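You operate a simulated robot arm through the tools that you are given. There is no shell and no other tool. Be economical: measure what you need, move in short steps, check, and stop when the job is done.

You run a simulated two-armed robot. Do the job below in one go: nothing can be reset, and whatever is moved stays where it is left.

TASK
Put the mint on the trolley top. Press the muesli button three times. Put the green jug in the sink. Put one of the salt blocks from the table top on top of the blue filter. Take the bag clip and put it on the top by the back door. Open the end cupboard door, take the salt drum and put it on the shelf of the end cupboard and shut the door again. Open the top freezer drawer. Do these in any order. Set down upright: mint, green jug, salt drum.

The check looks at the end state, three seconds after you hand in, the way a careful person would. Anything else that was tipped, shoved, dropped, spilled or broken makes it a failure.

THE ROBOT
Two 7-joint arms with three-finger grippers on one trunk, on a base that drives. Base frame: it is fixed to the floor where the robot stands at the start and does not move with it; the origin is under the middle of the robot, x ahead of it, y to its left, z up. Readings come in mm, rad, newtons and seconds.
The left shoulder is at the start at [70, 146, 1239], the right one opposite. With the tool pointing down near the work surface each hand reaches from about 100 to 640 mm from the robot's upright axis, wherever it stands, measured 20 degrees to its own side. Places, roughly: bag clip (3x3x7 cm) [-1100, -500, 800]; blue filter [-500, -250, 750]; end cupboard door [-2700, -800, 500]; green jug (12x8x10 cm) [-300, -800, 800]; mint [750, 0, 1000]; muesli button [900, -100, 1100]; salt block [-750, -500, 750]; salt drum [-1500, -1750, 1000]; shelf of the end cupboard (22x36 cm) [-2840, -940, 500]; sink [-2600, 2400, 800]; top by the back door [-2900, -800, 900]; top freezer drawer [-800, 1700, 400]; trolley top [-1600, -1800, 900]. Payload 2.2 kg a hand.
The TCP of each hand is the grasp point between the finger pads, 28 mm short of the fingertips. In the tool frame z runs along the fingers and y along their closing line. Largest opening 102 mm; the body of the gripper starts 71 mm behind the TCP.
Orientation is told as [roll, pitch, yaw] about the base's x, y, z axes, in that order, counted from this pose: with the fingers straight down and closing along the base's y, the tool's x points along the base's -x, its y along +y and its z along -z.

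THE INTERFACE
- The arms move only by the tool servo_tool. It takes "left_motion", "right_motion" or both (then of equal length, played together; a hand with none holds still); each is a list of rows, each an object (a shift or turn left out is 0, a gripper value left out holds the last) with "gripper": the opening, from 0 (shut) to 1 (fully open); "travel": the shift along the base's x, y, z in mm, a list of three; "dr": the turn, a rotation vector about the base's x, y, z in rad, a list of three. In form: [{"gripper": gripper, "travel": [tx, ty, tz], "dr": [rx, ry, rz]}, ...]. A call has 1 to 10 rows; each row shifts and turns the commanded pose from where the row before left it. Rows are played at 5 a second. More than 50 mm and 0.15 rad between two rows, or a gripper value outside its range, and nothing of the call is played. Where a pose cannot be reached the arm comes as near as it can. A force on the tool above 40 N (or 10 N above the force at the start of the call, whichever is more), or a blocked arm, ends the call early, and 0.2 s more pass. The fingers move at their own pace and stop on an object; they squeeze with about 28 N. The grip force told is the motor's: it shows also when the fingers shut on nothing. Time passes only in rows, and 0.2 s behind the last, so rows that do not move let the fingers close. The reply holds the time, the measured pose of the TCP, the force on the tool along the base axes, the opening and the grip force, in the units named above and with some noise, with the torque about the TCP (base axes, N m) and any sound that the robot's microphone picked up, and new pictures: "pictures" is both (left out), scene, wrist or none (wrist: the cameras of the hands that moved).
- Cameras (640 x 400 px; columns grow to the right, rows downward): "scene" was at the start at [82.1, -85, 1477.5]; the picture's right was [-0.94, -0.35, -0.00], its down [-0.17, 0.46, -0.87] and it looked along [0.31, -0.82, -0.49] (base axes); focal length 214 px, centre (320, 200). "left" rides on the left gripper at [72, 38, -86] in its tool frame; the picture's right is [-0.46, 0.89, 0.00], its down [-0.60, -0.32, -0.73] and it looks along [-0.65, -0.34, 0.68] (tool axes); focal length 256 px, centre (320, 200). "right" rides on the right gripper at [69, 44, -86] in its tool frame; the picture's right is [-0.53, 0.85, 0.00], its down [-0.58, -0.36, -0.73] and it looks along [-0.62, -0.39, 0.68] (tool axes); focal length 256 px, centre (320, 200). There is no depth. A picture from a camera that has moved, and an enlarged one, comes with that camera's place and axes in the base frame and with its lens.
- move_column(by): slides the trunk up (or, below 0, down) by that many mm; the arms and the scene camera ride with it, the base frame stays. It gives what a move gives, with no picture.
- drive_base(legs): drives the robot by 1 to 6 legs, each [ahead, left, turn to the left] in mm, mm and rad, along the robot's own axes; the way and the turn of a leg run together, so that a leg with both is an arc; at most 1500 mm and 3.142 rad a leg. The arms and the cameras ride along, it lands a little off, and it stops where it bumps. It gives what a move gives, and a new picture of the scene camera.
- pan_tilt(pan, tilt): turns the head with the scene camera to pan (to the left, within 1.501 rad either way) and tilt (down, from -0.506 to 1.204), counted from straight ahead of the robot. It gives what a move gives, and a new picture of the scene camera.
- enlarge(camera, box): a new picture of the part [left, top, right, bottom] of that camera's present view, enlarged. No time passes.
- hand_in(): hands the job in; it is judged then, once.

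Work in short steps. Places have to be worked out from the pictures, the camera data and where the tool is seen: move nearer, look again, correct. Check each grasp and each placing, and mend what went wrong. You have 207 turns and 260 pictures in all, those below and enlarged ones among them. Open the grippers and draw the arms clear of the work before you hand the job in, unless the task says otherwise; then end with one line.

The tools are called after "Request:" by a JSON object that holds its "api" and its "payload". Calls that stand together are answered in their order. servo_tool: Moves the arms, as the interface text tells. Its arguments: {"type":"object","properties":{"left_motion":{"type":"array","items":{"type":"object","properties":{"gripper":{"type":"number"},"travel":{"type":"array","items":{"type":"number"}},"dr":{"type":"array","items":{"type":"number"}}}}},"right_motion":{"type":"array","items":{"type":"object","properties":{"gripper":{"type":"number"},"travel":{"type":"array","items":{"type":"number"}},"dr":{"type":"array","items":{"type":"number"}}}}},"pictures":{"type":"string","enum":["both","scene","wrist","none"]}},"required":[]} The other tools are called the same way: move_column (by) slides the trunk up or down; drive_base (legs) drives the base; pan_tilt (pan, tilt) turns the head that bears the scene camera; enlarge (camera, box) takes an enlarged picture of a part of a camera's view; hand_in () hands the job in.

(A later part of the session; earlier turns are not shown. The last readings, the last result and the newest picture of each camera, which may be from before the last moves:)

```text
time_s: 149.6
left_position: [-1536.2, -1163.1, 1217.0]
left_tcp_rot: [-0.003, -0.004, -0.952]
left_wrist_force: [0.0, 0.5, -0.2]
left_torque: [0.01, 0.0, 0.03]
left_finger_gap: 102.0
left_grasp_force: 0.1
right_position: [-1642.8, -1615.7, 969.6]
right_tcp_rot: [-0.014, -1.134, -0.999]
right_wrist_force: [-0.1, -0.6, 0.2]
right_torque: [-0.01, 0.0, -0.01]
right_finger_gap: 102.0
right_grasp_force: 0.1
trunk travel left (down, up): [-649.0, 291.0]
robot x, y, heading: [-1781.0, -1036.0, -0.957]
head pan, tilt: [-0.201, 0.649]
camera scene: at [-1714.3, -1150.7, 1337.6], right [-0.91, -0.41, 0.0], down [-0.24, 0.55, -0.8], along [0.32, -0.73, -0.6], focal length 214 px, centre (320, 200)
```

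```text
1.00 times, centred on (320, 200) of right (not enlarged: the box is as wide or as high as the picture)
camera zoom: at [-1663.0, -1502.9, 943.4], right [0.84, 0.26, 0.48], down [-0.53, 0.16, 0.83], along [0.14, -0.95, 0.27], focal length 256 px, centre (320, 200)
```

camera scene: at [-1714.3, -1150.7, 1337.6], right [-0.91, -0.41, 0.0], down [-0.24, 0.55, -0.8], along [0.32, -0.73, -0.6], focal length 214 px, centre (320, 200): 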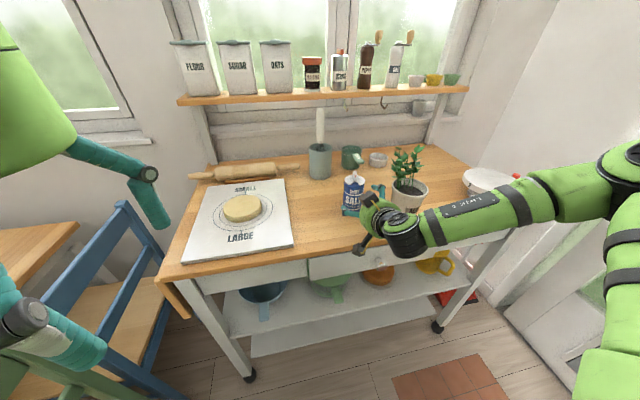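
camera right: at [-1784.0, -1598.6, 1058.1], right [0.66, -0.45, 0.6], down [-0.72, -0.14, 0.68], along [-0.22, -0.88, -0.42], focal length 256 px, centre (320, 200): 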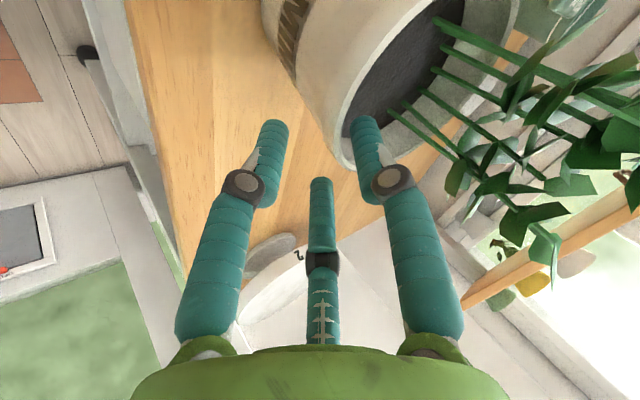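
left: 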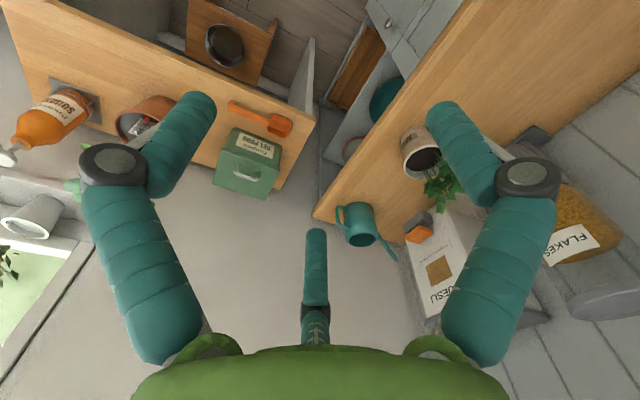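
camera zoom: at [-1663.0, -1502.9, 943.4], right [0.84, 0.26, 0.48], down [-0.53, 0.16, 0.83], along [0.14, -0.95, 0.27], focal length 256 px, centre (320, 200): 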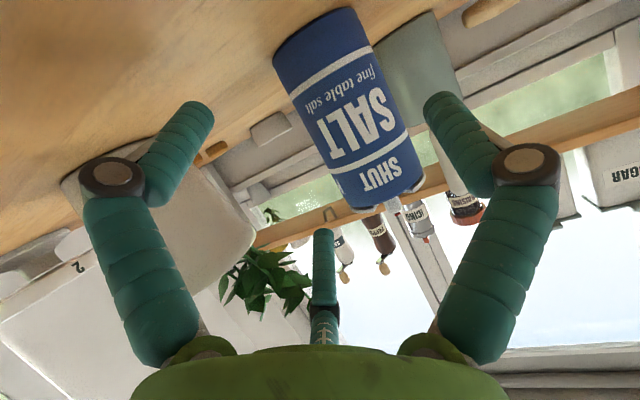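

Lined up (offset about 15 mm, which is what the three fingers want). Advancing the last 57 mm.

Request:
{"api": "drive_base", "payload": {"legs": [[57, 0, 0]]}}

Request:
{"api": "enlarge", "payload": {"camera": "right", "box": [0, 0, 640, 400]}}

```text
time_s: 150.6
left_position: [-1505.0, -1208.1, 1218.3]
left_tcp_rot: [-0.004, -0.005, -0.952]
left_wrist_force: [-0.6, -1.4, 0.5]
left_torque: [-0.04, 0.03, 0.01]
left_finger_gap: 101.8
left_grasp_force: 0.0
right_position: [-1610.9, -1662.9, 969.3]
right_tcp_rot: [-0.012, -1.136, -1.001]
right_wrist_force: [0.4, 1.4, 0.3]
right_torque: [0.0, 0.02, -0.01]
right_finger_gap: 102.1
right_grasp_force: 0.1
trunk travel left (down, up): [-649.0, 291.0]
robot x, y, heading: [-1743.7, -1080.5, -0.955]
head pan, tilt: [-0.201, 0.649]
camera scene: at [-1682.2, -1195.6, 1337.9], right [-0.91, -0.41, 0.0], down [-0.24, 0.55, -0.8], along [0.32, -0.73, -0.6], focal length 214 px, centre (320, 200)
```

scene: 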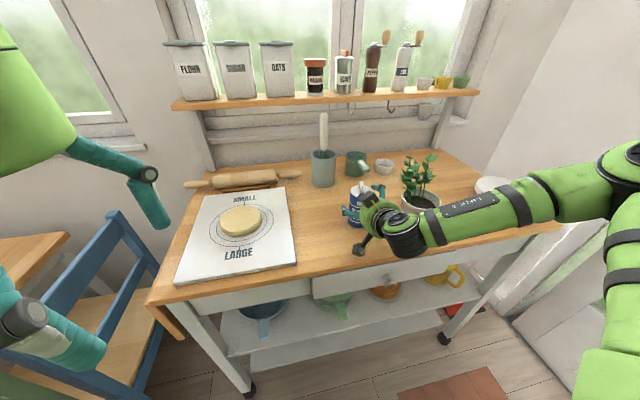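

```text
1.00 times, centred on (320, 200) of right (not enlarged: the box is as wide or as high as the picture)
camera zoom: at [-1630.5, -1548.2, 944.2], right [0.84, 0.26, 0.48], down [-0.53, 0.17, 0.83], along [0.14, -0.95, 0.28], focal length 256 px, centre (320, 200)
```

zoom: 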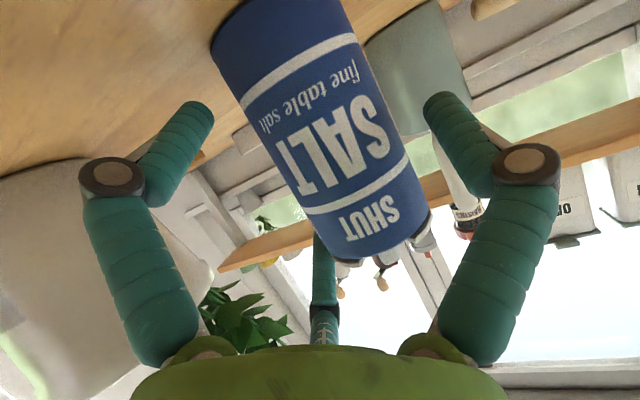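

The drum now lies between the fingers. Closing.

Request:
{"api": "servo_tool", "payload": {"right_motion": [{"gripper": 0.75}, {"gripper": 0.6}, {"gripper": 0.45}], "pictures": "wrist"}}

```text
time_s: 151.4
left_position: [-1501.7, -1210.0, 1217.4]
left_tcp_rot: [-0.003, -0.003, -0.952]
left_wrist_force: [-0.4, -0.3, -0.4]
left_torque: [0.02, 0.0, 0.01]
left_finger_gap: 102.1
left_grasp_force: 0.0
right_position: [-1608.1, -1663.8, 968.5]
right_tcp_rot: [-0.014, -1.133, -1.001]
right_wrist_force: [-0.2, 0.1, -0.7]
right_torque: [0.01, 0.03, 0.01]
right_finger_gap: 78.1
right_grasp_force: 28.4
trunk travel left (down, up): [-649.0, 291.0]
robot x, y, heading: [-1746.3, -1080.4, -0.948]
head pan, tilt: [-0.201, 0.649]
camera right: at [-1629.3, -1550.1, 942.6], right [0.84, 0.26, 0.48], down [-0.53, 0.16, 0.83], along [0.14, -0.95, 0.27], focal length 256 px, centre (320, 200)
```

right: 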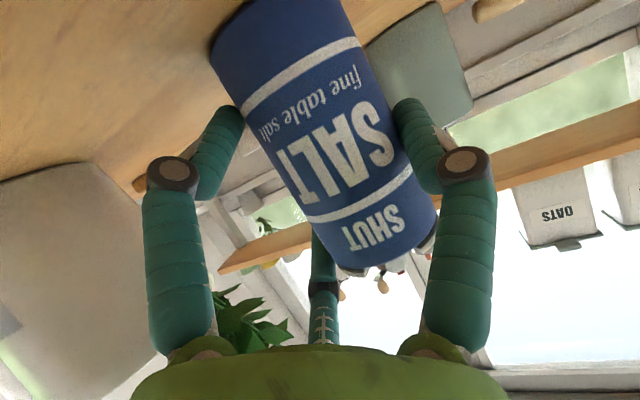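

Gripped: gap 78 mm, 28 N. I'll lift 40 mm and back away, keeping clear of the mint.

Request:
{"api": "move_column", "payload": {"by": 40}}

Request:
{"api": "drive_base", "payload": {"legs": [[-300, 0, 0]]}}

Request:
{"api": "enlarge", "payload": {"camera": "scene", "box": [220, 100, 460, 260]}}

```text
time_s: 152.2
left_position: [-1503.1, -1210.8, 1257.7]
left_tcp_rot: [-0.003, -0.003, -0.953]
left_wrist_force: [-0.3, 0.3, 0.3]
left_torque: [-0.04, -0.04, -0.03]
left_finger_gap: 101.9
left_grasp_force: 0.2
right_position: [-1609.2, -1664.4, 1006.0]
right_tcp_rot: [-0.013, -1.133, -1.001]
right_wrist_force: [0.4, -0.7, -2.6]
right_torque: [0.06, 0.04, -0.01]
right_finger_gap: 77.7
right_grasp_force: 27.8
trunk travel left (down, up): [-689.0, 251.0]
robot x, y, heading: [-1746.2, -1076.4, -0.949]
head pan, tilt: [-0.201, 0.649]
```

```text
time_s: 154.2
left_position: [-1675.1, -968.2, 1256.8]
left_tcp_rot: [-0.002, -0.001, -0.957]
left_wrist_force: [0.6, -0.3, 0.3]
left_torque: [0.03, 0.05, 0.02]
left_finger_gap: 102.0
left_grasp_force: 0.1
right_position: [-1782.1, -1421.7, 1007.6]
right_tcp_rot: [-0.013, -1.133, -1.003]
right_wrist_force: [0.4, 0.0, -3.4]
right_torque: [0.04, 0.05, -0.02]
right_finger_gap: 77.8
right_grasp_force: 27.7
trunk travel left (down, up): [-689.0, 251.0]
robot x, y, heading: [-1916.8, -835.4, -0.954]
head pan, tilt: [-0.201, 0.649]
camera scene: at [-1852.7, -956.5, 1377.2], right [-0.92, -0.4, 0.0], down [-0.24, 0.55, -0.8], along [0.32, -0.73, -0.61], focal length 214 px, centre (320, 200)
```

scene: 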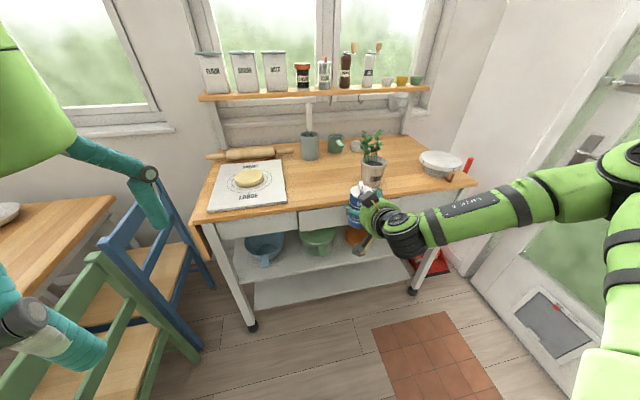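

```text
2.50 times, centred on (340, 180) of scene
camera zoom: at [-1852.7, -956.5, 1377.2], right [-0.92, -0.4, 0.0], down [-0.24, 0.55, -0.8], along [0.32, -0.73, -0.61], focal length 536 px, centre (270, 250)
```

zoom: 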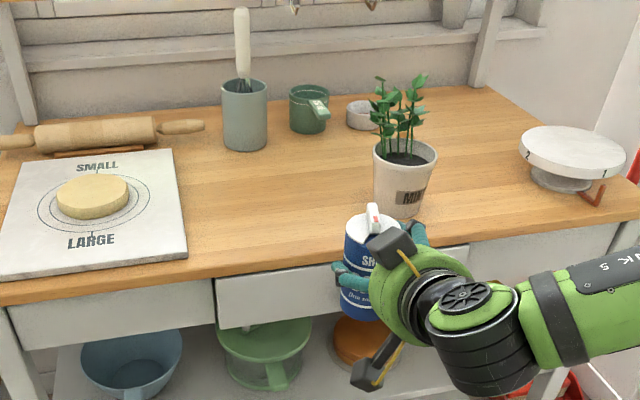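

The drum is held upright and the mint is fine. I'll back off, make room, and turn to face the end cupboard.

Request:
{"api": "drive_base", "payload": {"legs": [[-440, 330, 0], [0, 0, -1.56]]}}

Request:
{"api": "pan_tilt", "payload": {"pan": 0, "tilt": 0.6}}

```text
time_s: 161.3
left_position: [-2037.6, -522.5, 1256.3]
left_tcp_rot: [-0.003, -0.002, -2.531]
left_wrist_force: [-0.6, -0.5, 0.7]
left_torque: [0.01, 0.03, 0.0]
left_finger_gap: 102.2
left_grasp_force: 0.2
right_position: [-2489.6, -413.2, 1007.8]
right_tcp_rot: [-0.014, -1.134, -2.578]
right_wrist_force: [0.2, -0.4, -2.3]
right_torque: [0.03, -0.03, 0.0]
right_finger_gap: 77.4
right_grasp_force: 28.0
trunk travel left (down, up): [-689.0, 251.0]
robot x, y, heading: [-1904.2, -281.6, -2.534]
head pan, tilt: [-0.201, 0.649]
camera scene: at [-2023.9, -344.5, 1377.4], right [-0.4, 0.92, 0.0], down [0.55, 0.24, -0.8], along [-0.73, -0.32, -0.6], focal length 214 px, centre (320, 200)
```

scene: 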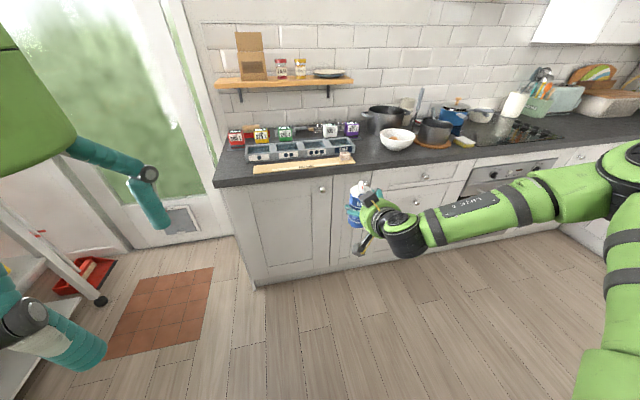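

```text
time_s: 162.0
left_position: [-2038.2, -521.9, 1256.7]
left_tcp_rot: [-0.004, -0.001, -2.533]
left_wrist_force: [-0.7, 0.1, -0.2]
left_torque: [-0.02, -0.01, -0.04]
left_finger_gap: 101.7
left_grasp_force: 0.1
right_position: [-2489.6, -412.0, 1008.4]
right_tcp_rot: [-0.013, -1.133, -2.578]
right_wrist_force: [-0.4, -0.7, -3.2]
right_torque: [0.04, -0.05, 0.01]
right_finger_gap: 77.2
right_grasp_force: 27.8
trunk travel left (down, up): [-689.0, 251.0]
robot x, y, heading: [-1898.2, -284.3, -2.527]
head pan, tilt: [0.0, 0.6]
camera scene: at [-2016.8, -360.4, 1381.7], right [-0.57, 0.82, 0.0], down [0.46, 0.32, -0.82], along [-0.68, -0.47, -0.57], focal length 214 px, centre (320, 200)
```

scene: 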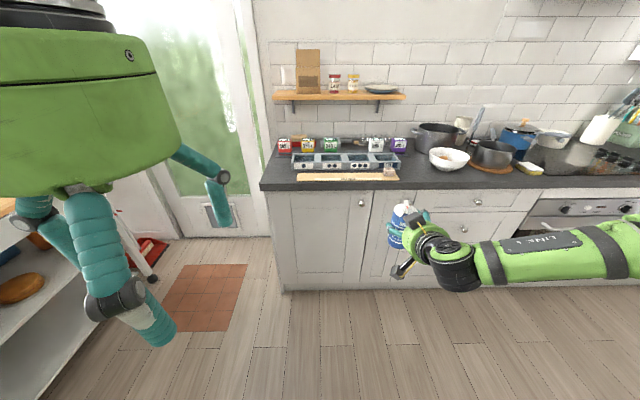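

The door's knob is at its upper right, about (−2794,−670,808); the hinge is at left. I'll tuck the right hand with the drum back and out, and stretch the left hand ahead, tilting it level.

Request:
{"api": "servo_tool", "payload": {"left_motion": [{"travel": [-39, -28, 0]}, {"travel": [-39, -28, 0]}, {"travel": [-39, -28, 0]}, {"travel": [-39, -28, 0], "dr": [-0.086, 0.122, 0]}, {"travel": [-39, -28, 0], "dr": [-0.086, 0.122, 0]}, {"travel": [-39, -28, 0], "dr": [-0.086, 0.122, 0]}, {"travel": [-20, -14, -20], "dr": [-0.086, 0.122, 0]}, {"travel": [0, 0, -20], "dr": [-0.086, 0.122, 0]}], "right_motion": [{"travel": [8, 46, 0]}, {"travel": [8, 46, 0]}, {"travel": [8, 46, 0]}, {"travel": [8, 46, 0]}, {"travel": [8, 46, 0]}, {"travel": [8, 46, 0]}, {}, {}], "pictures": "none"}}

Request:
{"api": "servo_tool", "payload": {"left_motion": [{"travel": [0, 0, -20], "dr": [-0.086, 0.122, 0]}, {"travel": [0, 0, -20], "dr": [-0.086, 0.122, 0]}, {"travel": [0, 0, -20], "dr": [-0.086, 0.122, 0]}, {"dr": [-0.086, 0.122, 0]}, {"dr": [-0.052, 0.073, 0]}], "pictures": "none"}}

Request:
{"api": "move_column", "payload": {"by": -200}}

Request:
{"api": "pan_tilt", "payload": {"pan": 0, "tilt": 0.45}}

```text
time_s: 163.8
left_position: [-2290.6, -707.9, 1217.9]
left_tcp_rot: [-0.003, -0.752, -2.529]
left_wrist_force: [0.6, 0.5, 0.6]
left_torque: [-0.01, 0.0, -0.04]
left_finger_gap: 102.1
left_grasp_force: 0.2
right_position: [-2460.0, -136.8, 1003.4]
right_tcp_rot: [-0.015, -1.134, -2.577]
right_wrist_force: [0.0, 0.2, -2.5]
right_torque: [0.02, -0.03, 0.02]
right_finger_gap: 77.2
right_grasp_force: 28.3
right hand out of reach, approached as far as the arm can: row 3, 4
trunk travel left (down, up): [-689.0, 251.0]
robot x, y, heading: [-1903.4, -279.0, -2.523]
head pan, tilt: [0.0, 0.6]
```

```text
time_s: 165.0
left_position: [-2290.4, -702.5, 1157.4]
left_tcp_rot: [0.032, -1.438, -2.563]
left_wrist_force: [0.6, -0.9, -0.4]
left_torque: [0.03, 0.0, 0.0]
left_finger_gap: 101.7
left_grasp_force: 0.0
right_position: [-2459.1, -135.3, 1003.4]
right_tcp_rot: [-0.013, -1.135, -2.58]
right_wrist_force: [0.1, 0.5, -2.4]
right_torque: [0.01, -0.05, -0.01]
right_finger_gap: 77.2
right_grasp_force: 27.9
trunk travel left (down, up): [-689.0, 251.0]
robot x, y, heading: [-1902.3, -282.8, -2.535]
head pan, tilt: [0.0, 0.6]
```

```text
time_s: 167.2
left_position: [-2289.6, -703.5, 957.5]
left_tcp_rot: [0.028, -1.438, -2.561]
left_wrist_force: [0.2, -0.2, -0.5]
left_torque: [-0.03, 0.02, 0.01]
left_finger_gap: 102.1
left_grasp_force: 0.1
right_position: [-2460.2, -136.7, 804.1]
right_tcp_rot: [-0.012, -1.132, -2.578]
right_wrist_force: [-0.3, -0.6, -3.0]
right_torque: [0.04, -0.01, 0.01]
right_finger_gap: 77.0
right_grasp_force: 27.9
trunk travel left (down, up): [-489.0, 451.0]
robot x, y, heading: [-1905.4, -279.5, -2.529]
head pan, tilt: [0.0, 0.6]
```

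```text
time_s: 167.9
left_position: [-2291.0, -703.2, 957.4]
left_tcp_rot: [0.031, -1.437, -2.563]
left_wrist_force: [-0.2, 0.0, 0.0]
left_torque: [-0.02, -0.02, 0.03]
left_finger_gap: 102.0
left_grasp_force: 0.0
right_position: [-2458.4, -135.7, 803.2]
right_tcp_rot: [-0.013, -1.131, -2.578]
right_wrist_force: [0.6, -1.0, -3.3]
right_torque: [0.03, -0.02, -0.01]
right_finger_gap: 77.4
right_grasp_force: 28.2
trunk travel left (down, up): [-489.0, 451.0]
robot x, y, heading: [-1903.0, -284.8, -2.531]
head pan, tilt: [0.0, 0.45]
camera scene: at [-2019.5, -362.3, 1195.2], right [-0.57, 0.82, 0.0], down [0.36, 0.25, -0.9], along [-0.74, -0.52, -0.44], focal length 214 px, centre (320, 200)
```

scene: 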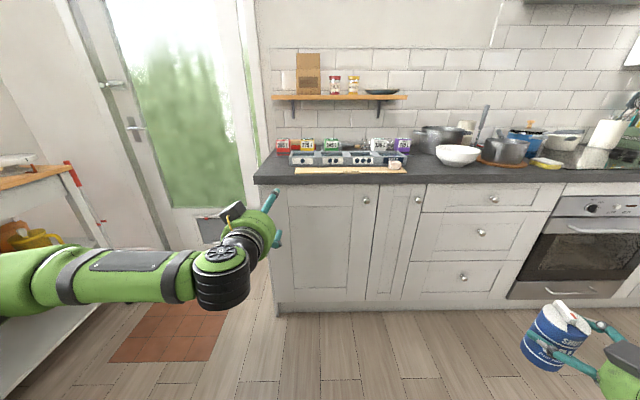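

Knob triangulated at (−2792,−667,810). I'll lower the trunk 147 mm and drive so the left hand comes in front of it.

Request:
{"api": "move_column", "payload": {"by": -147}}

Request:
{"api": "drive_base", "payload": {"legs": [[0, -317, 0], [250, 0, 0]]}}

Request:
{"api": "enlarge", "payload": {"camera": "left", "box": [0, 0, 640, 400]}}

```text
time_s: 169.6
left_position: [-2289.7, -702.7, 810.2]
left_tcp_rot: [0.03, -1.437, -2.56]
left_wrist_force: [0.3, -0.5, -0.5]
left_torque: [0.01, -0.01, -0.02]
left_finger_gap: 102.2
left_grasp_force: 0.0
right_position: [-2458.9, -136.6, 655.7]
right_tcp_rot: [-0.012, -1.133, -2.579]
right_wrist_force: [-0.1, -0.4, -3.1]
right_torque: [0.06, 0.01, 0.01]
right_finger_gap: 77.5
right_grasp_force: 28.1
trunk travel left (down, up): [-342.0, 598.0]
robot x, y, heading: [-1901.0, -274.4, -2.527]
head pan, tilt: [0.0, 0.45]
```

```text
time_s: 173.2
left_position: [-2680.8, -585.1, 809.7]
left_tcp_rot: [0.031, -1.434, -2.566]
left_wrist_force: [-1.0, -0.8, -0.2]
left_torque: [0.02, -0.04, -0.01]
left_finger_gap: 102.0
left_grasp_force: 0.1
right_position: [-2848.1, -17.3, 656.3]
right_tcp_rot: [-0.012, -1.132, -2.58]
right_wrist_force: [-0.1, 0.5, -2.8]
right_torque: [0.06, 0.01, -0.03]
right_finger_gap: 77.5
right_grasp_force: 27.9
trunk travel left (down, up): [-342.0, 598.0]
robot x, y, heading: [-2289.4, -163.1, -2.54]
head pan, tilt: [0.0, 0.45]
camera scene: at [-2408.5, -244.6, 1048.2], right [-0.57, 0.82, 0.0], down [0.36, 0.25, -0.9], along [-0.74, -0.51, -0.44], focal length 214 px, centre (320, 200)
```

scene: 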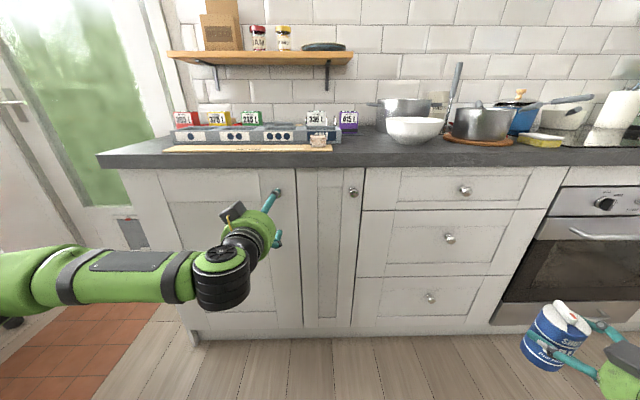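

```text
1.00 times, centred on (320, 200) of left (not enlarged: the box is as wide or as high as the picture)
camera zoom: at [-2580.0, -562.2, 749.5], right [0.45, -0.76, 0.46], down [0.35, 0.63, 0.7], along [-0.82, -0.15, 0.55], focal length 256 px, centre (320, 200)
```

zoom: 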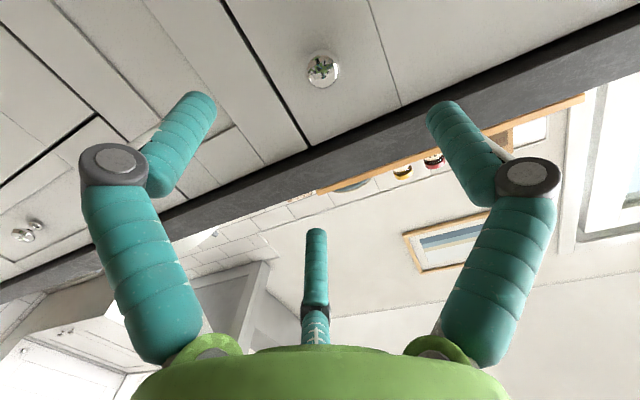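

The knob is dead ahead about 140 mm, slightly low. I'll half-close the left hand, lower 6 mm, and advance 75 mm with a 6 mm shift left.

Request:
{"api": "servo_tool", "payload": {"left_motion": [{"gripper": 0.5}, {"gripper": 0.5}], "pictures": "none"}}

Request:
{"api": "move_column", "payload": {"by": -6}}

Request:
{"api": "drive_base", "payload": {"legs": [[75, 6, 0]]}}

Request:
{"api": "enlarge", "payload": {"camera": "left", "box": [0, 0, 640, 400]}}

```text
time_s: 173.8
left_position: [-2681.6, -584.5, 810.1]
left_tcp_rot: [0.031, -1.436, -2.566]
left_wrist_force: [-0.8, -0.5, 0.0]
left_torque: [-0.03, 0.04, 0.03]
left_finger_gap: 51.1
left_grasp_force: 0.0
right_position: [-2847.1, -17.1, 656.7]
right_tcp_rot: [-0.013, -1.131, -2.583]
right_wrist_force: [-0.8, 0.5, -3.0]
right_torque: [0.03, -0.03, -0.01]
right_finger_gap: 77.2
right_grasp_force: 27.8
trunk travel left (down, up): [-342.0, 598.0]
robot x, y, heading: [-2292.8, -164.4, -2.533]
head pan, tilt: [0.0, 0.45]
```

```text
time_s: 174.3
left_position: [-2680.8, -585.9, 804.2]
left_tcp_rot: [0.033, -1.436, -2.565]
left_wrist_force: [-0.2, -0.1, -0.3]
left_torque: [0.03, 0.0, -0.03]
left_finger_gap: 51.0
left_grasp_force: 0.1
right_position: [-2847.1, -16.2, 650.0]
right_tcp_rot: [-0.012, -1.135, -2.582]
right_wrist_force: [-0.4, -0.2, -1.9]
right_torque: [0.07, -0.01, 0.02]
right_finger_gap: 77.4
right_grasp_force: 28.0
trunk travel left (down, up): [-336.0, 604.0]
robot x, y, heading: [-2291.4, -161.9, -2.536]
head pan, tilt: [0.0, 0.45]
```

```text
time_s: 175.3
left_position: [-2739.7, -633.1, 802.9]
left_tcp_rot: [0.031, -1.434, -2.566]
left_wrist_force: [0.2, -0.5, -0.5]
left_torque: [0.0, 0.01, 0.01]
left_finger_gap: 50.6
left_grasp_force: 0.1
right_position: [-2906.7, -64.3, 650.5]
right_tcp_rot: [-0.012, -1.132, -2.583]
right_wrist_force: [-0.9, 0.4, -2.9]
right_torque: [0.08, 0.01, 0.03]
right_finger_gap: 77.5
right_grasp_force: 27.7
trunk travel left (down, up): [-336.0, 604.0]
robot x, y, heading: [-2354.2, -213.9, -2.534]
head pan, tilt: [0.0, 0.45]
camera scene: at [-2467.2, -292.5, 1042.1], right [-0.57, 0.82, 0.0], down [0.36, 0.25, -0.9], along [-0.74, -0.51, -0.44], focal length 214 px, centre (320, 200)
```

scene: 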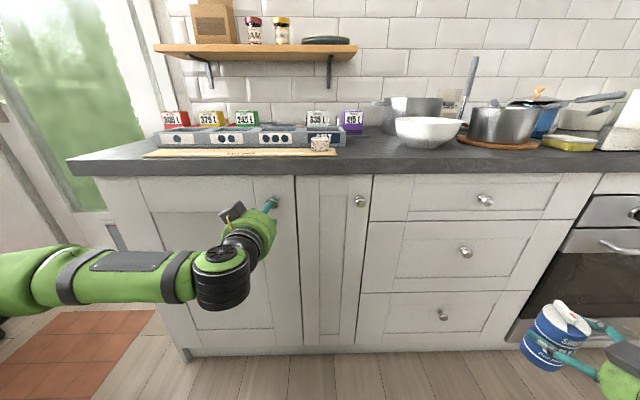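

```text
1.00 times, centred on (320, 200) of left (not enlarged: the box is as wide or as high as the picture)
camera zoom: at [-2638.7, -610.0, 743.4], right [0.45, -0.76, 0.46], down [0.35, 0.63, 0.7], along [-0.82, -0.15, 0.55], focal length 256 px, centre (320, 200)
```

zoom: 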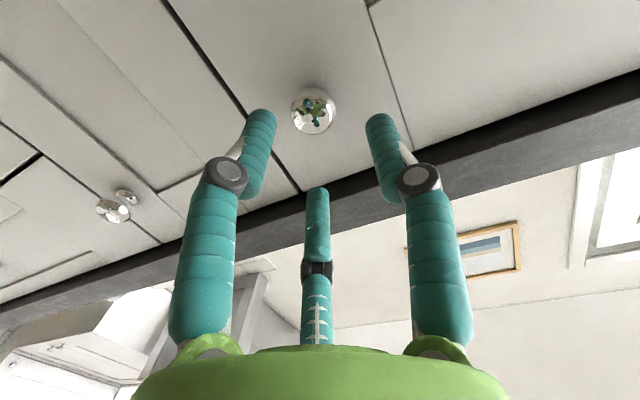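

The knob lies on the tool axis about 70 mm ahead. Lower 6 and advance 48.

Request:
{"api": "move_column", "payload": {"by": -6}}

Request:
{"api": "drive_base", "payload": {"legs": [[48, 0, 0]]}}

Request:
{"api": "enlarge", "payload": {"camera": "left", "box": [0, 0, 640, 400]}}

```text
time_s: 175.9
left_position: [-2739.0, -632.3, 798.0]
left_tcp_rot: [0.032, -1.438, -2.567]
left_wrist_force: [-1.4, 0.7, 0.3]
left_torque: [-0.01, -0.01, 0.0]
left_finger_gap: 51.0
left_grasp_force: 0.1
right_position: [-2907.0, -64.5, 643.7]
right_tcp_rot: [-0.013, -1.134, -2.582]
right_wrist_force: [0.7, 0.1, -3.4]
right_torque: [0.09, -0.03, 0.02]
right_finger_gap: 77.3
right_grasp_force: 28.2
trunk travel left (down, up): [-330.0, 610.0]
robot x, y, heading: [-2350.4, -212.6, -2.535]
head pan, tilt: [0.0, 0.45]
```

```text
time_s: 176.8
left_position: [-2778.5, -661.3, 798.2]
left_tcp_rot: [0.032, -1.435, -2.568]
left_wrist_force: [-0.3, -0.2, 0.3]
left_torque: [-0.02, 0.02, -0.02]
left_finger_gap: 51.3
left_grasp_force: 0.1
right_position: [-2944.9, -92.0, 642.9]
right_tcp_rot: [-0.013, -1.133, -2.582]
right_wrist_force: [-0.4, -0.7, -2.7]
right_torque: [0.05, -0.01, -0.03]
right_finger_gap: 77.2
right_grasp_force: 27.8
trunk travel left (down, up): [-330.0, 610.0]
robot x, y, heading: [-2392.0, -240.5, -2.532]
head pan, tilt: [0.0, 0.45]
camera scene: at [-2506.8, -320.1, 1036.2], right [-0.57, 0.82, 0.0], down [0.36, 0.25, -0.9], along [-0.74, -0.51, -0.44], focal length 214 px, centre (320, 200)
```

scene: 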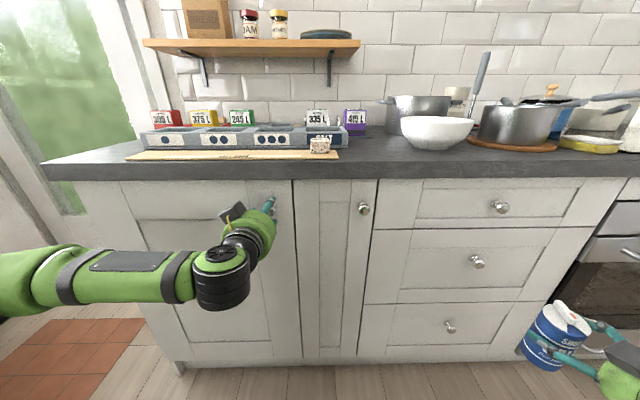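

```text
1.00 times, centred on (320, 200) of left (not enlarged: the box is as wide or as high as the picture)
camera zoom: at [-2678.4, -637.6, 737.5], right [0.45, -0.76, 0.46], down [0.35, 0.63, 0.7], along [-0.82, -0.15, 0.55], focal length 256 px, centre (320, 200)
```

zoom: 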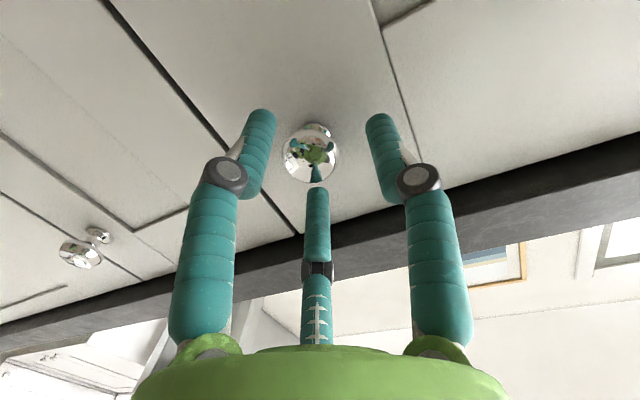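

The ball knob is between the fingertips. Closing on it.

Request:
{"api": "servo_tool", "payload": {"left_motion": [{"gripper": 0.3}, {"gripper": 0.15}, {"gripper": 0.15}], "pictures": "wrist"}}

```text
time_s: 177.6
left_position: [-2779.0, -659.2, 796.2]
left_tcp_rot: [0.036, -1.434, -2.575]
left_wrist_force: [1.1, 2.8, -4.5]
left_torque: [-0.07, 0.01, -0.19]
left_finger_gap: 36.6
left_grasp_force: 16.2
right_position: [-2945.7, -92.0, 644.4]
right_tcp_rot: [-0.013, -1.133, -2.584]
right_wrist_force: [-0.4, -0.6, -1.9]
right_torque: [0.06, -0.06, 0.01]
right_finger_gap: 77.1
right_grasp_force: 27.9
trunk travel left (down, up): [-330.0, 610.0]
robot x, y, heading: [-2387.6, -236.1, -2.538]
head pan, tilt: [0.0, 0.45]
camera left: at [-2678.1, -636.9, 737.3], right [0.45, -0.76, 0.47], down [0.35, 0.63, 0.7], along [-0.82, -0.15, 0.55], focal length 256 px, centre (320, 200)
```

left: 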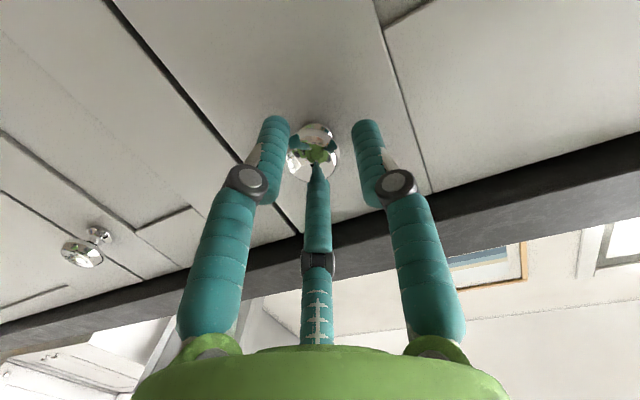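

Two fingers touch already; closing fully so the third takes hold.

Request:
{"api": "servo_tool", "payload": {"left_motion": [{"gripper": 0}, {"gripper": 0}], "pictures": "none"}}

Request:
{"api": "drive_base", "payload": {"legs": [[-50, 0, 0]]}}

Request:
{"api": "enlarge", "payload": {"camera": "left", "box": [0, 0, 640, 400]}}

```text
time_s: 178.2
left_position: [-2779.7, -658.6, 797.8]
left_tcp_rot: [0.036, -1.435, -2.575]
left_wrist_force: [1.5, 5.5, -6.4]
left_torque: [-0.09, 0.08, -0.13]
left_finger_gap: 36.1
left_grasp_force: 28.2
right_position: [-2946.1, -91.8, 644.3]
right_tcp_rot: [-0.011, -1.132, -2.585]
right_wrist_force: [0.0, 0.0, -2.5]
right_torque: [0.02, -0.04, 0.03]
right_finger_gap: 77.4
right_grasp_force: 28.2
trunk travel left (down, up): [-330.0, 610.0]
robot x, y, heading: [-2388.5, -242.9, -2.536]
head pan, tilt: [0.0, 0.45]
```

```text
time_s: 179.2
left_position: [-2736.1, -630.0, 797.9]
left_tcp_rot: [0.041, -1.435, -2.573]
left_wrist_force: [-1.6, 10.1, -5.8]
left_torque: [0.04, 0.03, 0.6]
left_finger_gap: 32.3
left_grasp_force: 44.9
right_position: [-2904.6, -63.2, 643.1]
right_tcp_rot: [-0.01, -1.132, -2.582]
right_wrist_force: [0.0, 0.0, -2.6]
right_torque: [0.05, -0.03, -0.02]
right_finger_gap: 77.3
right_grasp_force: 27.8
trunk travel left (down, up): [-330.0, 610.0]
robot x, y, heading: [-2351.7, -207.4, -2.531]
head pan, tilt: [0.0, 0.45]
camera scene: at [-2465.7, -290.0, 1036.2], right [-0.57, 0.82, 0.0], down [0.36, 0.25, -0.9], along [-0.74, -0.52, -0.44], focal length 214 px, centre (320, 200)
```

scene: 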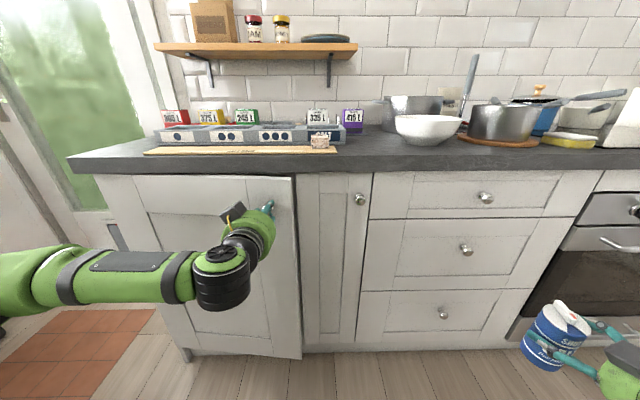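

```text
1.00 times, centred on (320, 200) of left (not enlarged: the box is as wide or as high as the picture)
camera zoom: at [-2636.7, -607.7, 737.5], right [0.45, -0.76, 0.47], down [0.35, 0.63, 0.7], along [-0.82, -0.15, 0.55], focal length 256 px, centre (320, 200)
```

zoom: 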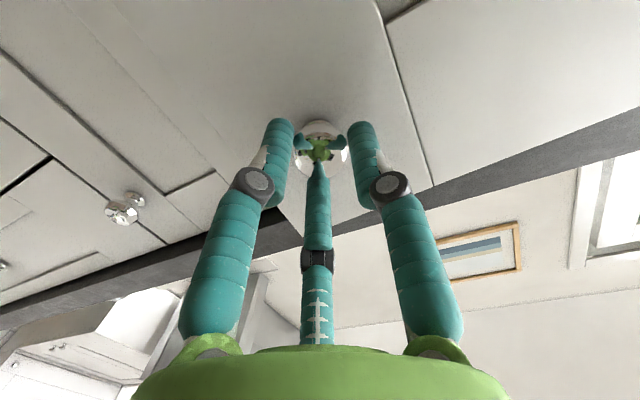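

The door is coming open. I'll follow its arc (hinge at left, radius about 440 mm).

Request:
{"api": "drive_base", "payload": {"legs": [[-102, 24, 0], [-98, 50, 0]]}}

Request:
{"api": "enlarge", "payload": {"camera": "left", "box": [0, 0, 640, 400]}}

```text
time_s: 181.1
left_position: [-2528.8, -585.5, 796.6]
left_tcp_rot: [0.004, -1.437, -2.521]
left_wrist_force: [0.3, -27.7, 6.1]
left_torque: [-0.43, 0.23, 0.6]
left_finger_gap: 32.9
left_grasp_force: 45.0
right_position: [-2699.5, -13.4, 644.0]
right_tcp_rot: [-0.02, -1.132, -2.572]
right_wrist_force: [0.6, 0.3, -2.7]
right_torque: [0.09, 0.01, -0.02]
right_finger_gap: 77.2
right_grasp_force: 27.8
trunk travel left (down, up): [-330.0, 610.0]
robot x, y, heading: [-2144.9, -158.4, -2.531]
head pan, tilt: [0.0, 0.45]
camera scene: at [-2258.3, -241.1, 1036.1], right [-0.57, 0.82, 0.0], down [0.36, 0.25, -0.9], along [-0.74, -0.51, -0.44], focal length 214 px, centre (320, 200)
```

scene: 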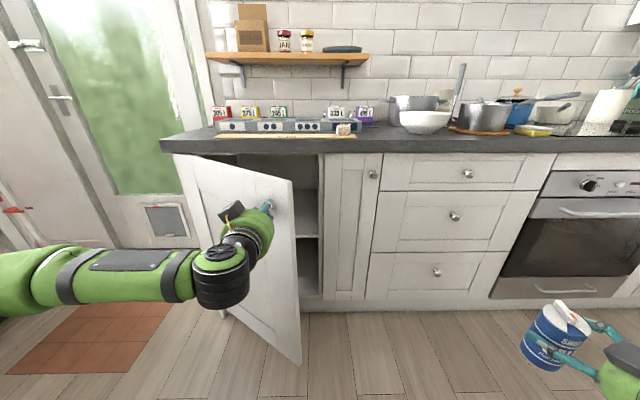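

```text
1.00 times, centred on (320, 200) of left (not enlarged: the box is as wide or as high as the picture)
camera zoom: at [-2428.6, -560.9, 737.0], right [0.47, -0.76, 0.46], down [0.34, 0.63, 0.7], along [-0.82, -0.17, 0.55], focal length 256 px, centre (320, 200)
```

zoom: 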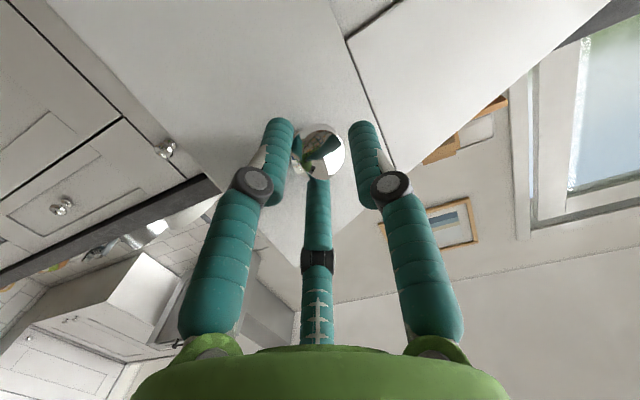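

It's open about 35°. The force says I should go more to the left, so I'll follow the arc on.

Request:
{"api": "drive_base", "payload": {"legs": [[-50, 75, 0], [-45, 85, 0]]}}

Request:
{"api": "enlarge", "payload": {"camera": "left", "box": [0, 0, 640, 400]}}

```text
time_s: 182.2
left_position: [-2463.7, -593.2, 796.1]
left_tcp_rot: [0.065, -1.434, -2.625]
left_wrist_force: [3.3, 4.5, 2.1]
left_torque: [-0.07, -0.04, 0.57]
left_finger_gap: 32.2
left_grasp_force: 45.0
right_position: [-2628.5, -33.9, 643.6]
right_tcp_rot: [-0.01, -1.13, -2.582]
right_wrist_force: [0.4, -0.1, -2.7]
right_torque: [0.03, -0.01, -0.03]
right_finger_gap: 77.2
right_grasp_force: 27.9
trunk travel left (down, up): [-330.0, 610.0]
robot x, y, heading: [-2074.3, -184.2, -2.538]
head pan, tilt: [0.0, 0.45]
stopped in leg 1: the force on the tool passed its limit at 44 N (the readings are from after the stop); the commanded pose is now the measured one
camera scene: at [-2189.3, -262.5, 1036.5], right [-0.57, 0.82, 0.0], down [0.36, 0.25, -0.9], along [-0.74, -0.51, -0.43], focal length 214 px, centre (320, 200)
```

scene: 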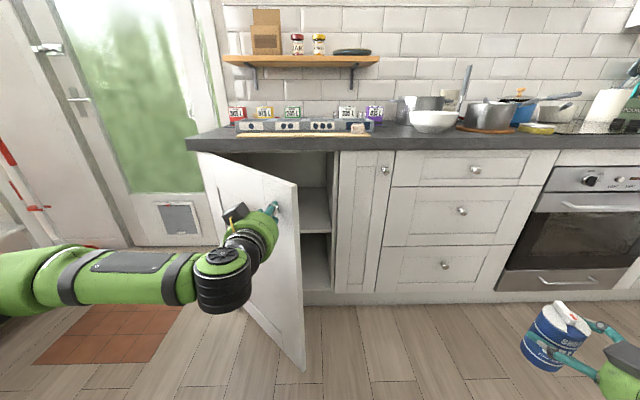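

```text
1.00 times, centred on (320, 200) of left (not enlarged: the box is as wide or as high as the picture)
camera zoom: at [-2361.9, -574.4, 737.4], right [0.43, -0.77, 0.47], down [0.36, 0.62, 0.7], along [-0.83, -0.13, 0.54], focal length 256 px, centre (320, 200)
```

zoom: 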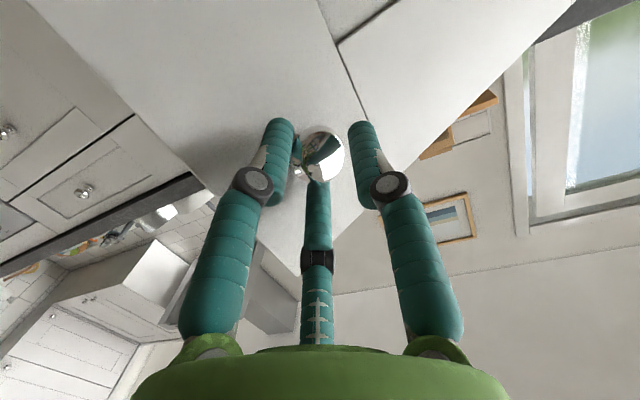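

The door is open about 50°. I'll let go of the knob, back off, move right round its edge and push it wider from the inside with the closed hand.

Request:
{"api": "servo_tool", "payload": {"left_motion": [{"gripper": 0.6}, {"gripper": 0.6}], "pictures": "none"}}

Request:
{"api": "drive_base", "payload": {"legs": [[-110, 0, 0], [0, -170, 0]]}}

Request:
{"api": "servo_tool", "payload": {"left_motion": [{"gripper": 0}, {"gripper": 0}], "pictures": "wrist"}}

```text
time_s: 182.8
left_position: [-2463.5, -596.0, 795.3]
left_tcp_rot: [0.057, -1.43, -2.617]
left_wrist_force: [-0.9, -0.3, 0.0]
left_torque: [0.01, 0.0, 0.02]
left_finger_gap: 61.2
left_grasp_force: 0.1
right_position: [-2629.5, -34.9, 644.0]
right_tcp_rot: [-0.012, -1.132, -2.582]
right_wrist_force: [0.1, -0.3, -2.7]
right_torque: [0.07, -0.02, 0.0]
right_finger_gap: 77.0
right_grasp_force: 27.7
trunk travel left (down, up): [-330.0, 610.0]
robot x, y, heading: [-2075.8, -184.4, -2.534]
head pan, tilt: [0.0, 0.45]
```

```text
time_s: 185.1
left_position: [-2469.1, -394.9, 795.9]
left_tcp_rot: [0.064, -1.431, -2.622]
left_wrist_force: [-1.1, 0.0, 0.7]
left_torque: [0.0, -0.01, 0.01]
left_finger_gap: 61.4
left_grasp_force: 0.1
right_position: [-2635.2, 165.2, 643.1]
right_tcp_rot: [-0.011, -1.133, -2.583]
right_wrist_force: [-0.3, 1.2, -3.7]
right_torque: [0.06, -0.01, 0.04]
right_finger_gap: 76.9
right_grasp_force: 27.9
trunk travel left (down, up): [-330.0, 610.0]
robot x, y, heading: [-2080.1, 16.0, -2.536]
head pan, tilt: [0.0, 0.45]
camera scene: at [-2195.3, -62.7, 1036.3], right [-0.57, 0.82, 0.0], down [0.36, 0.25, -0.9], along [-0.74, -0.51, -0.44], focal length 214 px, centre (320, 200)
```

scene: 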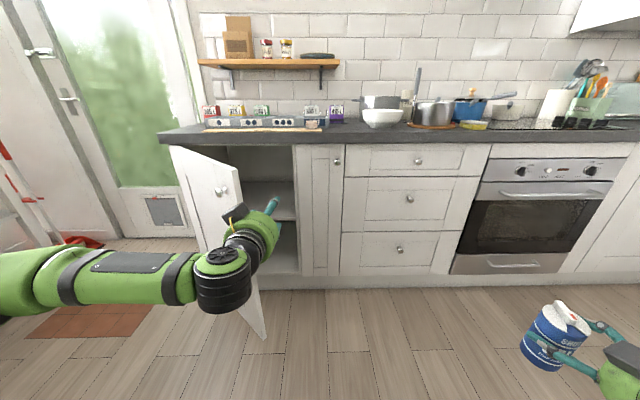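

```text
time_s: 185.7
left_position: [-2469.0, -395.1, 795.2]
left_tcp_rot: [0.059, -1.431, -2.62]
left_wrist_force: [-0.3, 0.3, 0.6]
left_torque: [0.01, 0.01, -0.02]
left_finger_gap: 1.9
left_grasp_force: 28.5
right_position: [-2634.3, 164.3, 643.1]
right_tcp_rot: [-0.013, -1.13, -2.58]
right_wrist_force: [-0.5, 0.2, -2.7]
right_torque: [0.05, -0.01, 0.01]
right_finger_gap: 77.0
right_grasp_force: 27.7
trunk travel left (down, up): [-330.0, 610.0]
robot x, y, heading: [-2074.8, 18.2, -2.536]
head pan, tilt: [0.0, 0.45]
camera left: at [-2367.3, -375.3, 736.4], right [0.43, -0.77, 0.47], down [0.36, 0.62, 0.7], along [-0.83, -0.13, 0.54], focal length 256 px, centre (320, 200)
```

left: 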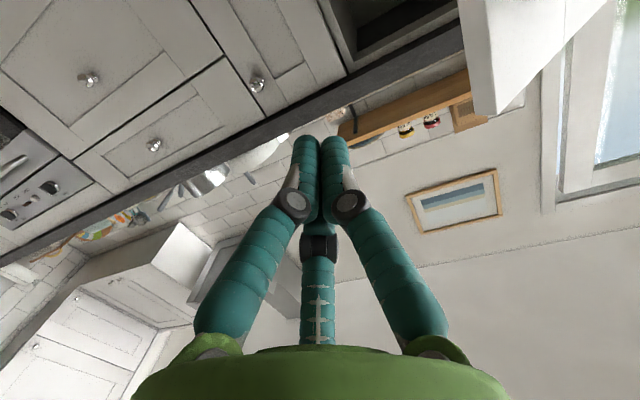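

The left hand is clear to the right of the door edge. Advance 200 mm, then push left.

Request:
{"api": "drive_base", "payload": {"legs": [[200, 0, 0], [0, 180, 0]]}}

```text
time_s: 187.9
left_position: [-2603.6, -552.6, 795.9]
left_tcp_rot: [0.015, -1.428, -2.6]
left_wrist_force: [0.8, 1.3, 0.5]
left_torque: [0.1, -0.09, 0.18]
left_finger_gap: 2.1
left_grasp_force: 27.1
right_position: [-2767.3, -0.0, 642.7]
right_tcp_rot: [-0.012, -1.129, -2.583]
right_wrist_force: [-0.1, -0.2, -2.0]
right_torque: [0.04, -0.03, 0.02]
right_finger_gap: 77.0
right_grasp_force: 28.2
trunk travel left (down, up): [-330.0, 610.0]
robot x, y, heading: [-2214.5, -148.5, -2.536]
head pan, tilt: [0.0, 0.45]
stopped in leg 2: the force on the tool passed its limit at 56 N (the readings are from after the stop); the commanded pose is now the measured one
camera scene: at [-2328.2, -227.9, 1036.3], right [-0.57, 0.82, 0.0], down [0.36, 0.25, -0.9], along [-0.74, -0.51, -0.44], focal length 214 px, centre (320, 200)
```

scene: 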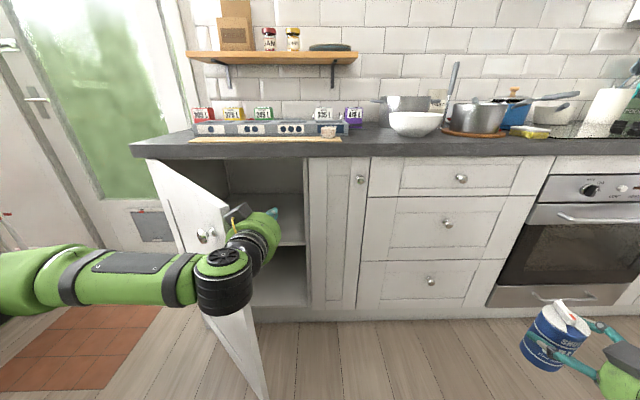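

The quick push hit the force limit. I'll push gently with the arm instead.

Request:
{"api": "servo_tool", "payload": {"left_motion": [{"travel": [8, -12, 0]}, {"travel": [8, -12, 0]}, {"travel": [8, -12, 0]}, {"travel": [8, -12, 0]}, {"travel": [8, -12, 0]}, {"travel": [8, -12, 0]}, {"travel": [8, -12, 0]}, {"travel": [8, -12, 0]}], "pictures": "scene"}}

```text
time_s: 188.4
left_position: [-2598.3, -549.9, 795.7]
left_tcp_rot: [-0.016, -1.424, -2.604]
left_wrist_force: [2.0, 15.8, 5.2]
left_torque: [0.01, -0.54, 1.51]
left_finger_gap: 2.2
left_grasp_force: 28.0
right_position: [-2766.9, 3.8, 643.2]
right_tcp_rot: [-0.01, -1.129, -2.588]
right_wrist_force: [-1.0, 0.3, -2.7]
right_torque: [0.05, -0.04, -0.02]
right_finger_gap: 76.9
right_grasp_force: 27.2
trunk travel left (down, up): [-330.0, 610.0]
robot x, y, heading: [-2214.6, -147.9, -2.537]
head pan, tilt: [0.0, 0.45]
stopped in row 2 (left hand): the force on the tool passed its limit at 49 N (the readings are from after the stop); the commanded pose is now the measured one
camera scene: at [-2327.8, -225.0, 1036.8], right [-0.57, 0.82, 0.0], down [0.36, 0.25, -0.9], along [-0.74, -0.51, -0.43], focal length 214 px, centre (320, 200)
```

scene: 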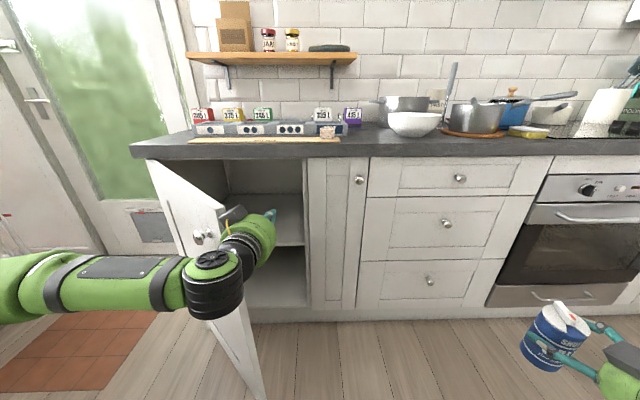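

The door edge is catching on the hand's palm. I'll move right a little and back so only the fingertips reach past the edge.

Request:
{"api": "drive_base", "payload": {"legs": [[0, -40, 0], [-95, 0, 0]]}}

Request:
{"api": "enlarge", "payload": {"camera": "left", "box": [0, 0, 640, 400]}}

```text
time_s: 190.0
left_position: [-2542.1, -467.4, 792.6]
left_tcp_rot: [-0.022, -1.421, -2.586]
left_wrist_force: [0.0, 0.1, 0.1]
left_torque: [0.01, -0.01, -0.04]
left_finger_gap: 2.0
left_grasp_force: 27.8
right_position: [-2710.9, 88.5, 643.5]
right_tcp_rot: [-0.012, -1.129, -2.585]
right_wrist_force: [0.9, 0.1, -2.9]
right_torque: [0.09, -0.03, 0.02]
right_finger_gap: 77.0
right_grasp_force: 28.0
trunk travel left (down, up): [-330.0, 610.0]
robot x, y, heading: [-2158.0, -62.1, -2.538]
head pan, tilt: [0.0, 0.45]
camera scene: at [-2272.6, -140.0, 1036.4], right [-0.57, 0.82, 0.0], down [0.36, 0.25, -0.9], along [-0.74, -0.51, -0.43], focal length 214 px, centre (320, 200)
```

scene: 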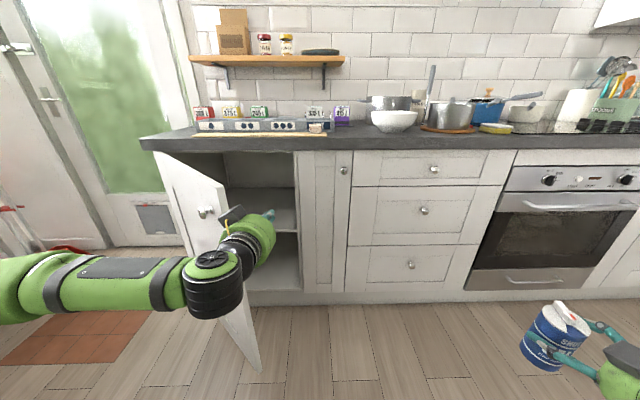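

```text
1.00 times, centred on (320, 200) of left (not enlarged: the box is as wide or as high as the picture)
camera zoom: at [-2439.8, -450.9, 734.6], right [0.39, -0.8, 0.46], down [0.39, 0.59, 0.71], along [-0.84, -0.1, 0.54], focal length 256 px, centre (320, 200)
```

zoom: 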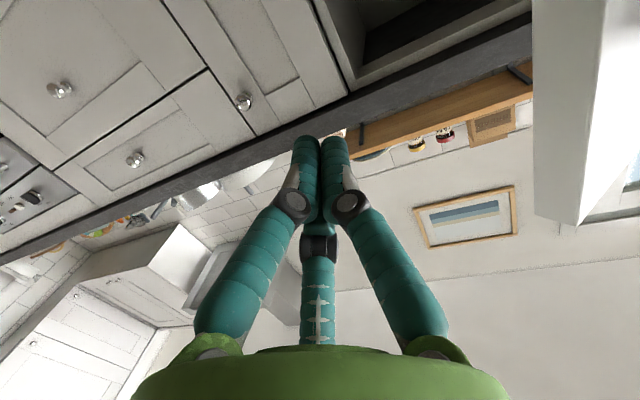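

The door edge lies to the hand's left. I'll move left 60 with the base, then push along the arc in small steps with the arm.

Request:
{"api": "drive_base", "payload": {"legs": [[0, 60, 0]]}}

Request:
{"api": "servo_tool", "payload": {"left_motion": [{"travel": [10, -8, 0]}, {"travel": [10, -8, 0]}, {"travel": [12, -6, 0]}, {"travel": [12, -6, 0]}, {"travel": [12, -6, 0]}, {"travel": [12, -6, 0]}, {"travel": [12, -6, 0]}, {"travel": [12, -6, 0]}, {"travel": [12, -6, 0]}, {"travel": [12, -6, 0]}], "pictures": "scene"}}

```text
time_s: 190.9
left_position: [-2508.5, -516.4, 790.8]
left_tcp_rot: [-0.029, -1.42, -2.582]
left_wrist_force: [-0.1, 0.9, -0.5]
left_torque: [-0.06, -0.02, -0.03]
left_finger_gap: 2.0
left_grasp_force: 28.6
right_position: [-2676.4, 40.4, 644.0]
right_tcp_rot: [-0.013, -1.128, -2.583]
right_wrist_force: [0.1, -0.8, -2.7]
right_torque: [0.04, -0.02, -0.02]
right_finger_gap: 77.1
right_grasp_force: 27.6
trunk travel left (down, up): [-330.0, 610.0]
robot x, y, heading: [-2120.8, -111.9, -2.534]
head pan, tilt: [0.0, 0.45]
camera scene: at [-2238.5, -190.5, 1036.3], right [-0.57, 0.82, 0.0], down [0.36, 0.25, -0.9], along [-0.74, -0.51, -0.44], focal length 214 px, centre (320, 200)
```

scene: 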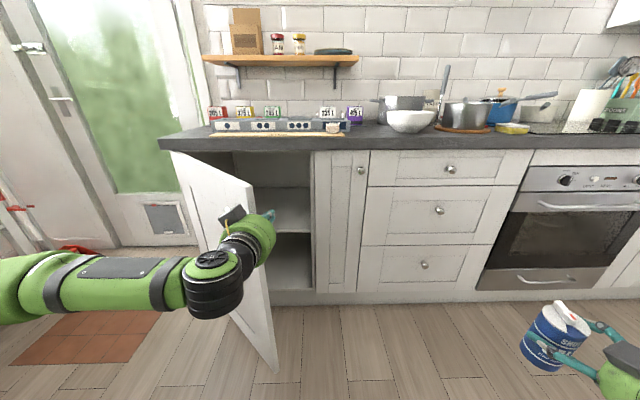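

```text
time_s: 192.9
left_position: [-2420.8, -569.3, 793.5]
left_tcp_rot: [-0.036, -1.416, -2.599]
left_wrist_force: [4.7, 12.1, 3.0]
left_torque: [-0.02, 0.08, 0.45]
left_finger_gap: 1.9
left_grasp_force: 28.2
left hand out of reach, approached as far as the arm can: row 7, 8, 9
right_position: [-2676.4, 41.6, 642.8]
right_tcp_rot: [-0.01, -1.129, -2.588]
right_wrist_force: [0.2, 0.0, -3.0]
right_torque: [0.03, -0.01, -0.02]
right_finger_gap: 77.0
right_grasp_force: 28.6
trunk travel left (down, up): [-330.0, 610.0]
robot x, y, heading: [-2121.0, -111.0, -2.538]
head pan, tilt: [0.0, 0.45]
stopped in row 9 (left hand): the force on the tool passed its limit at 45 N (the readings are from after the stop); the commanded pose is now the measured one
camera scene: at [-2237.6, -187.9, 1036.8], right [-0.57, 0.82, 0.0], down [0.36, 0.25, -0.9], along [-0.74, -0.51, -0.43], focal length 214 px, centre (320, 200)
```

scene: 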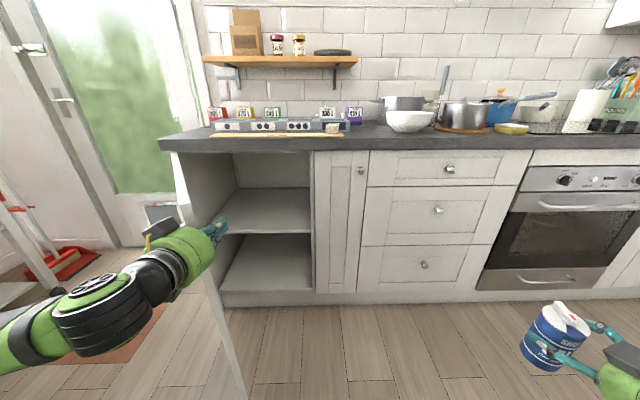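

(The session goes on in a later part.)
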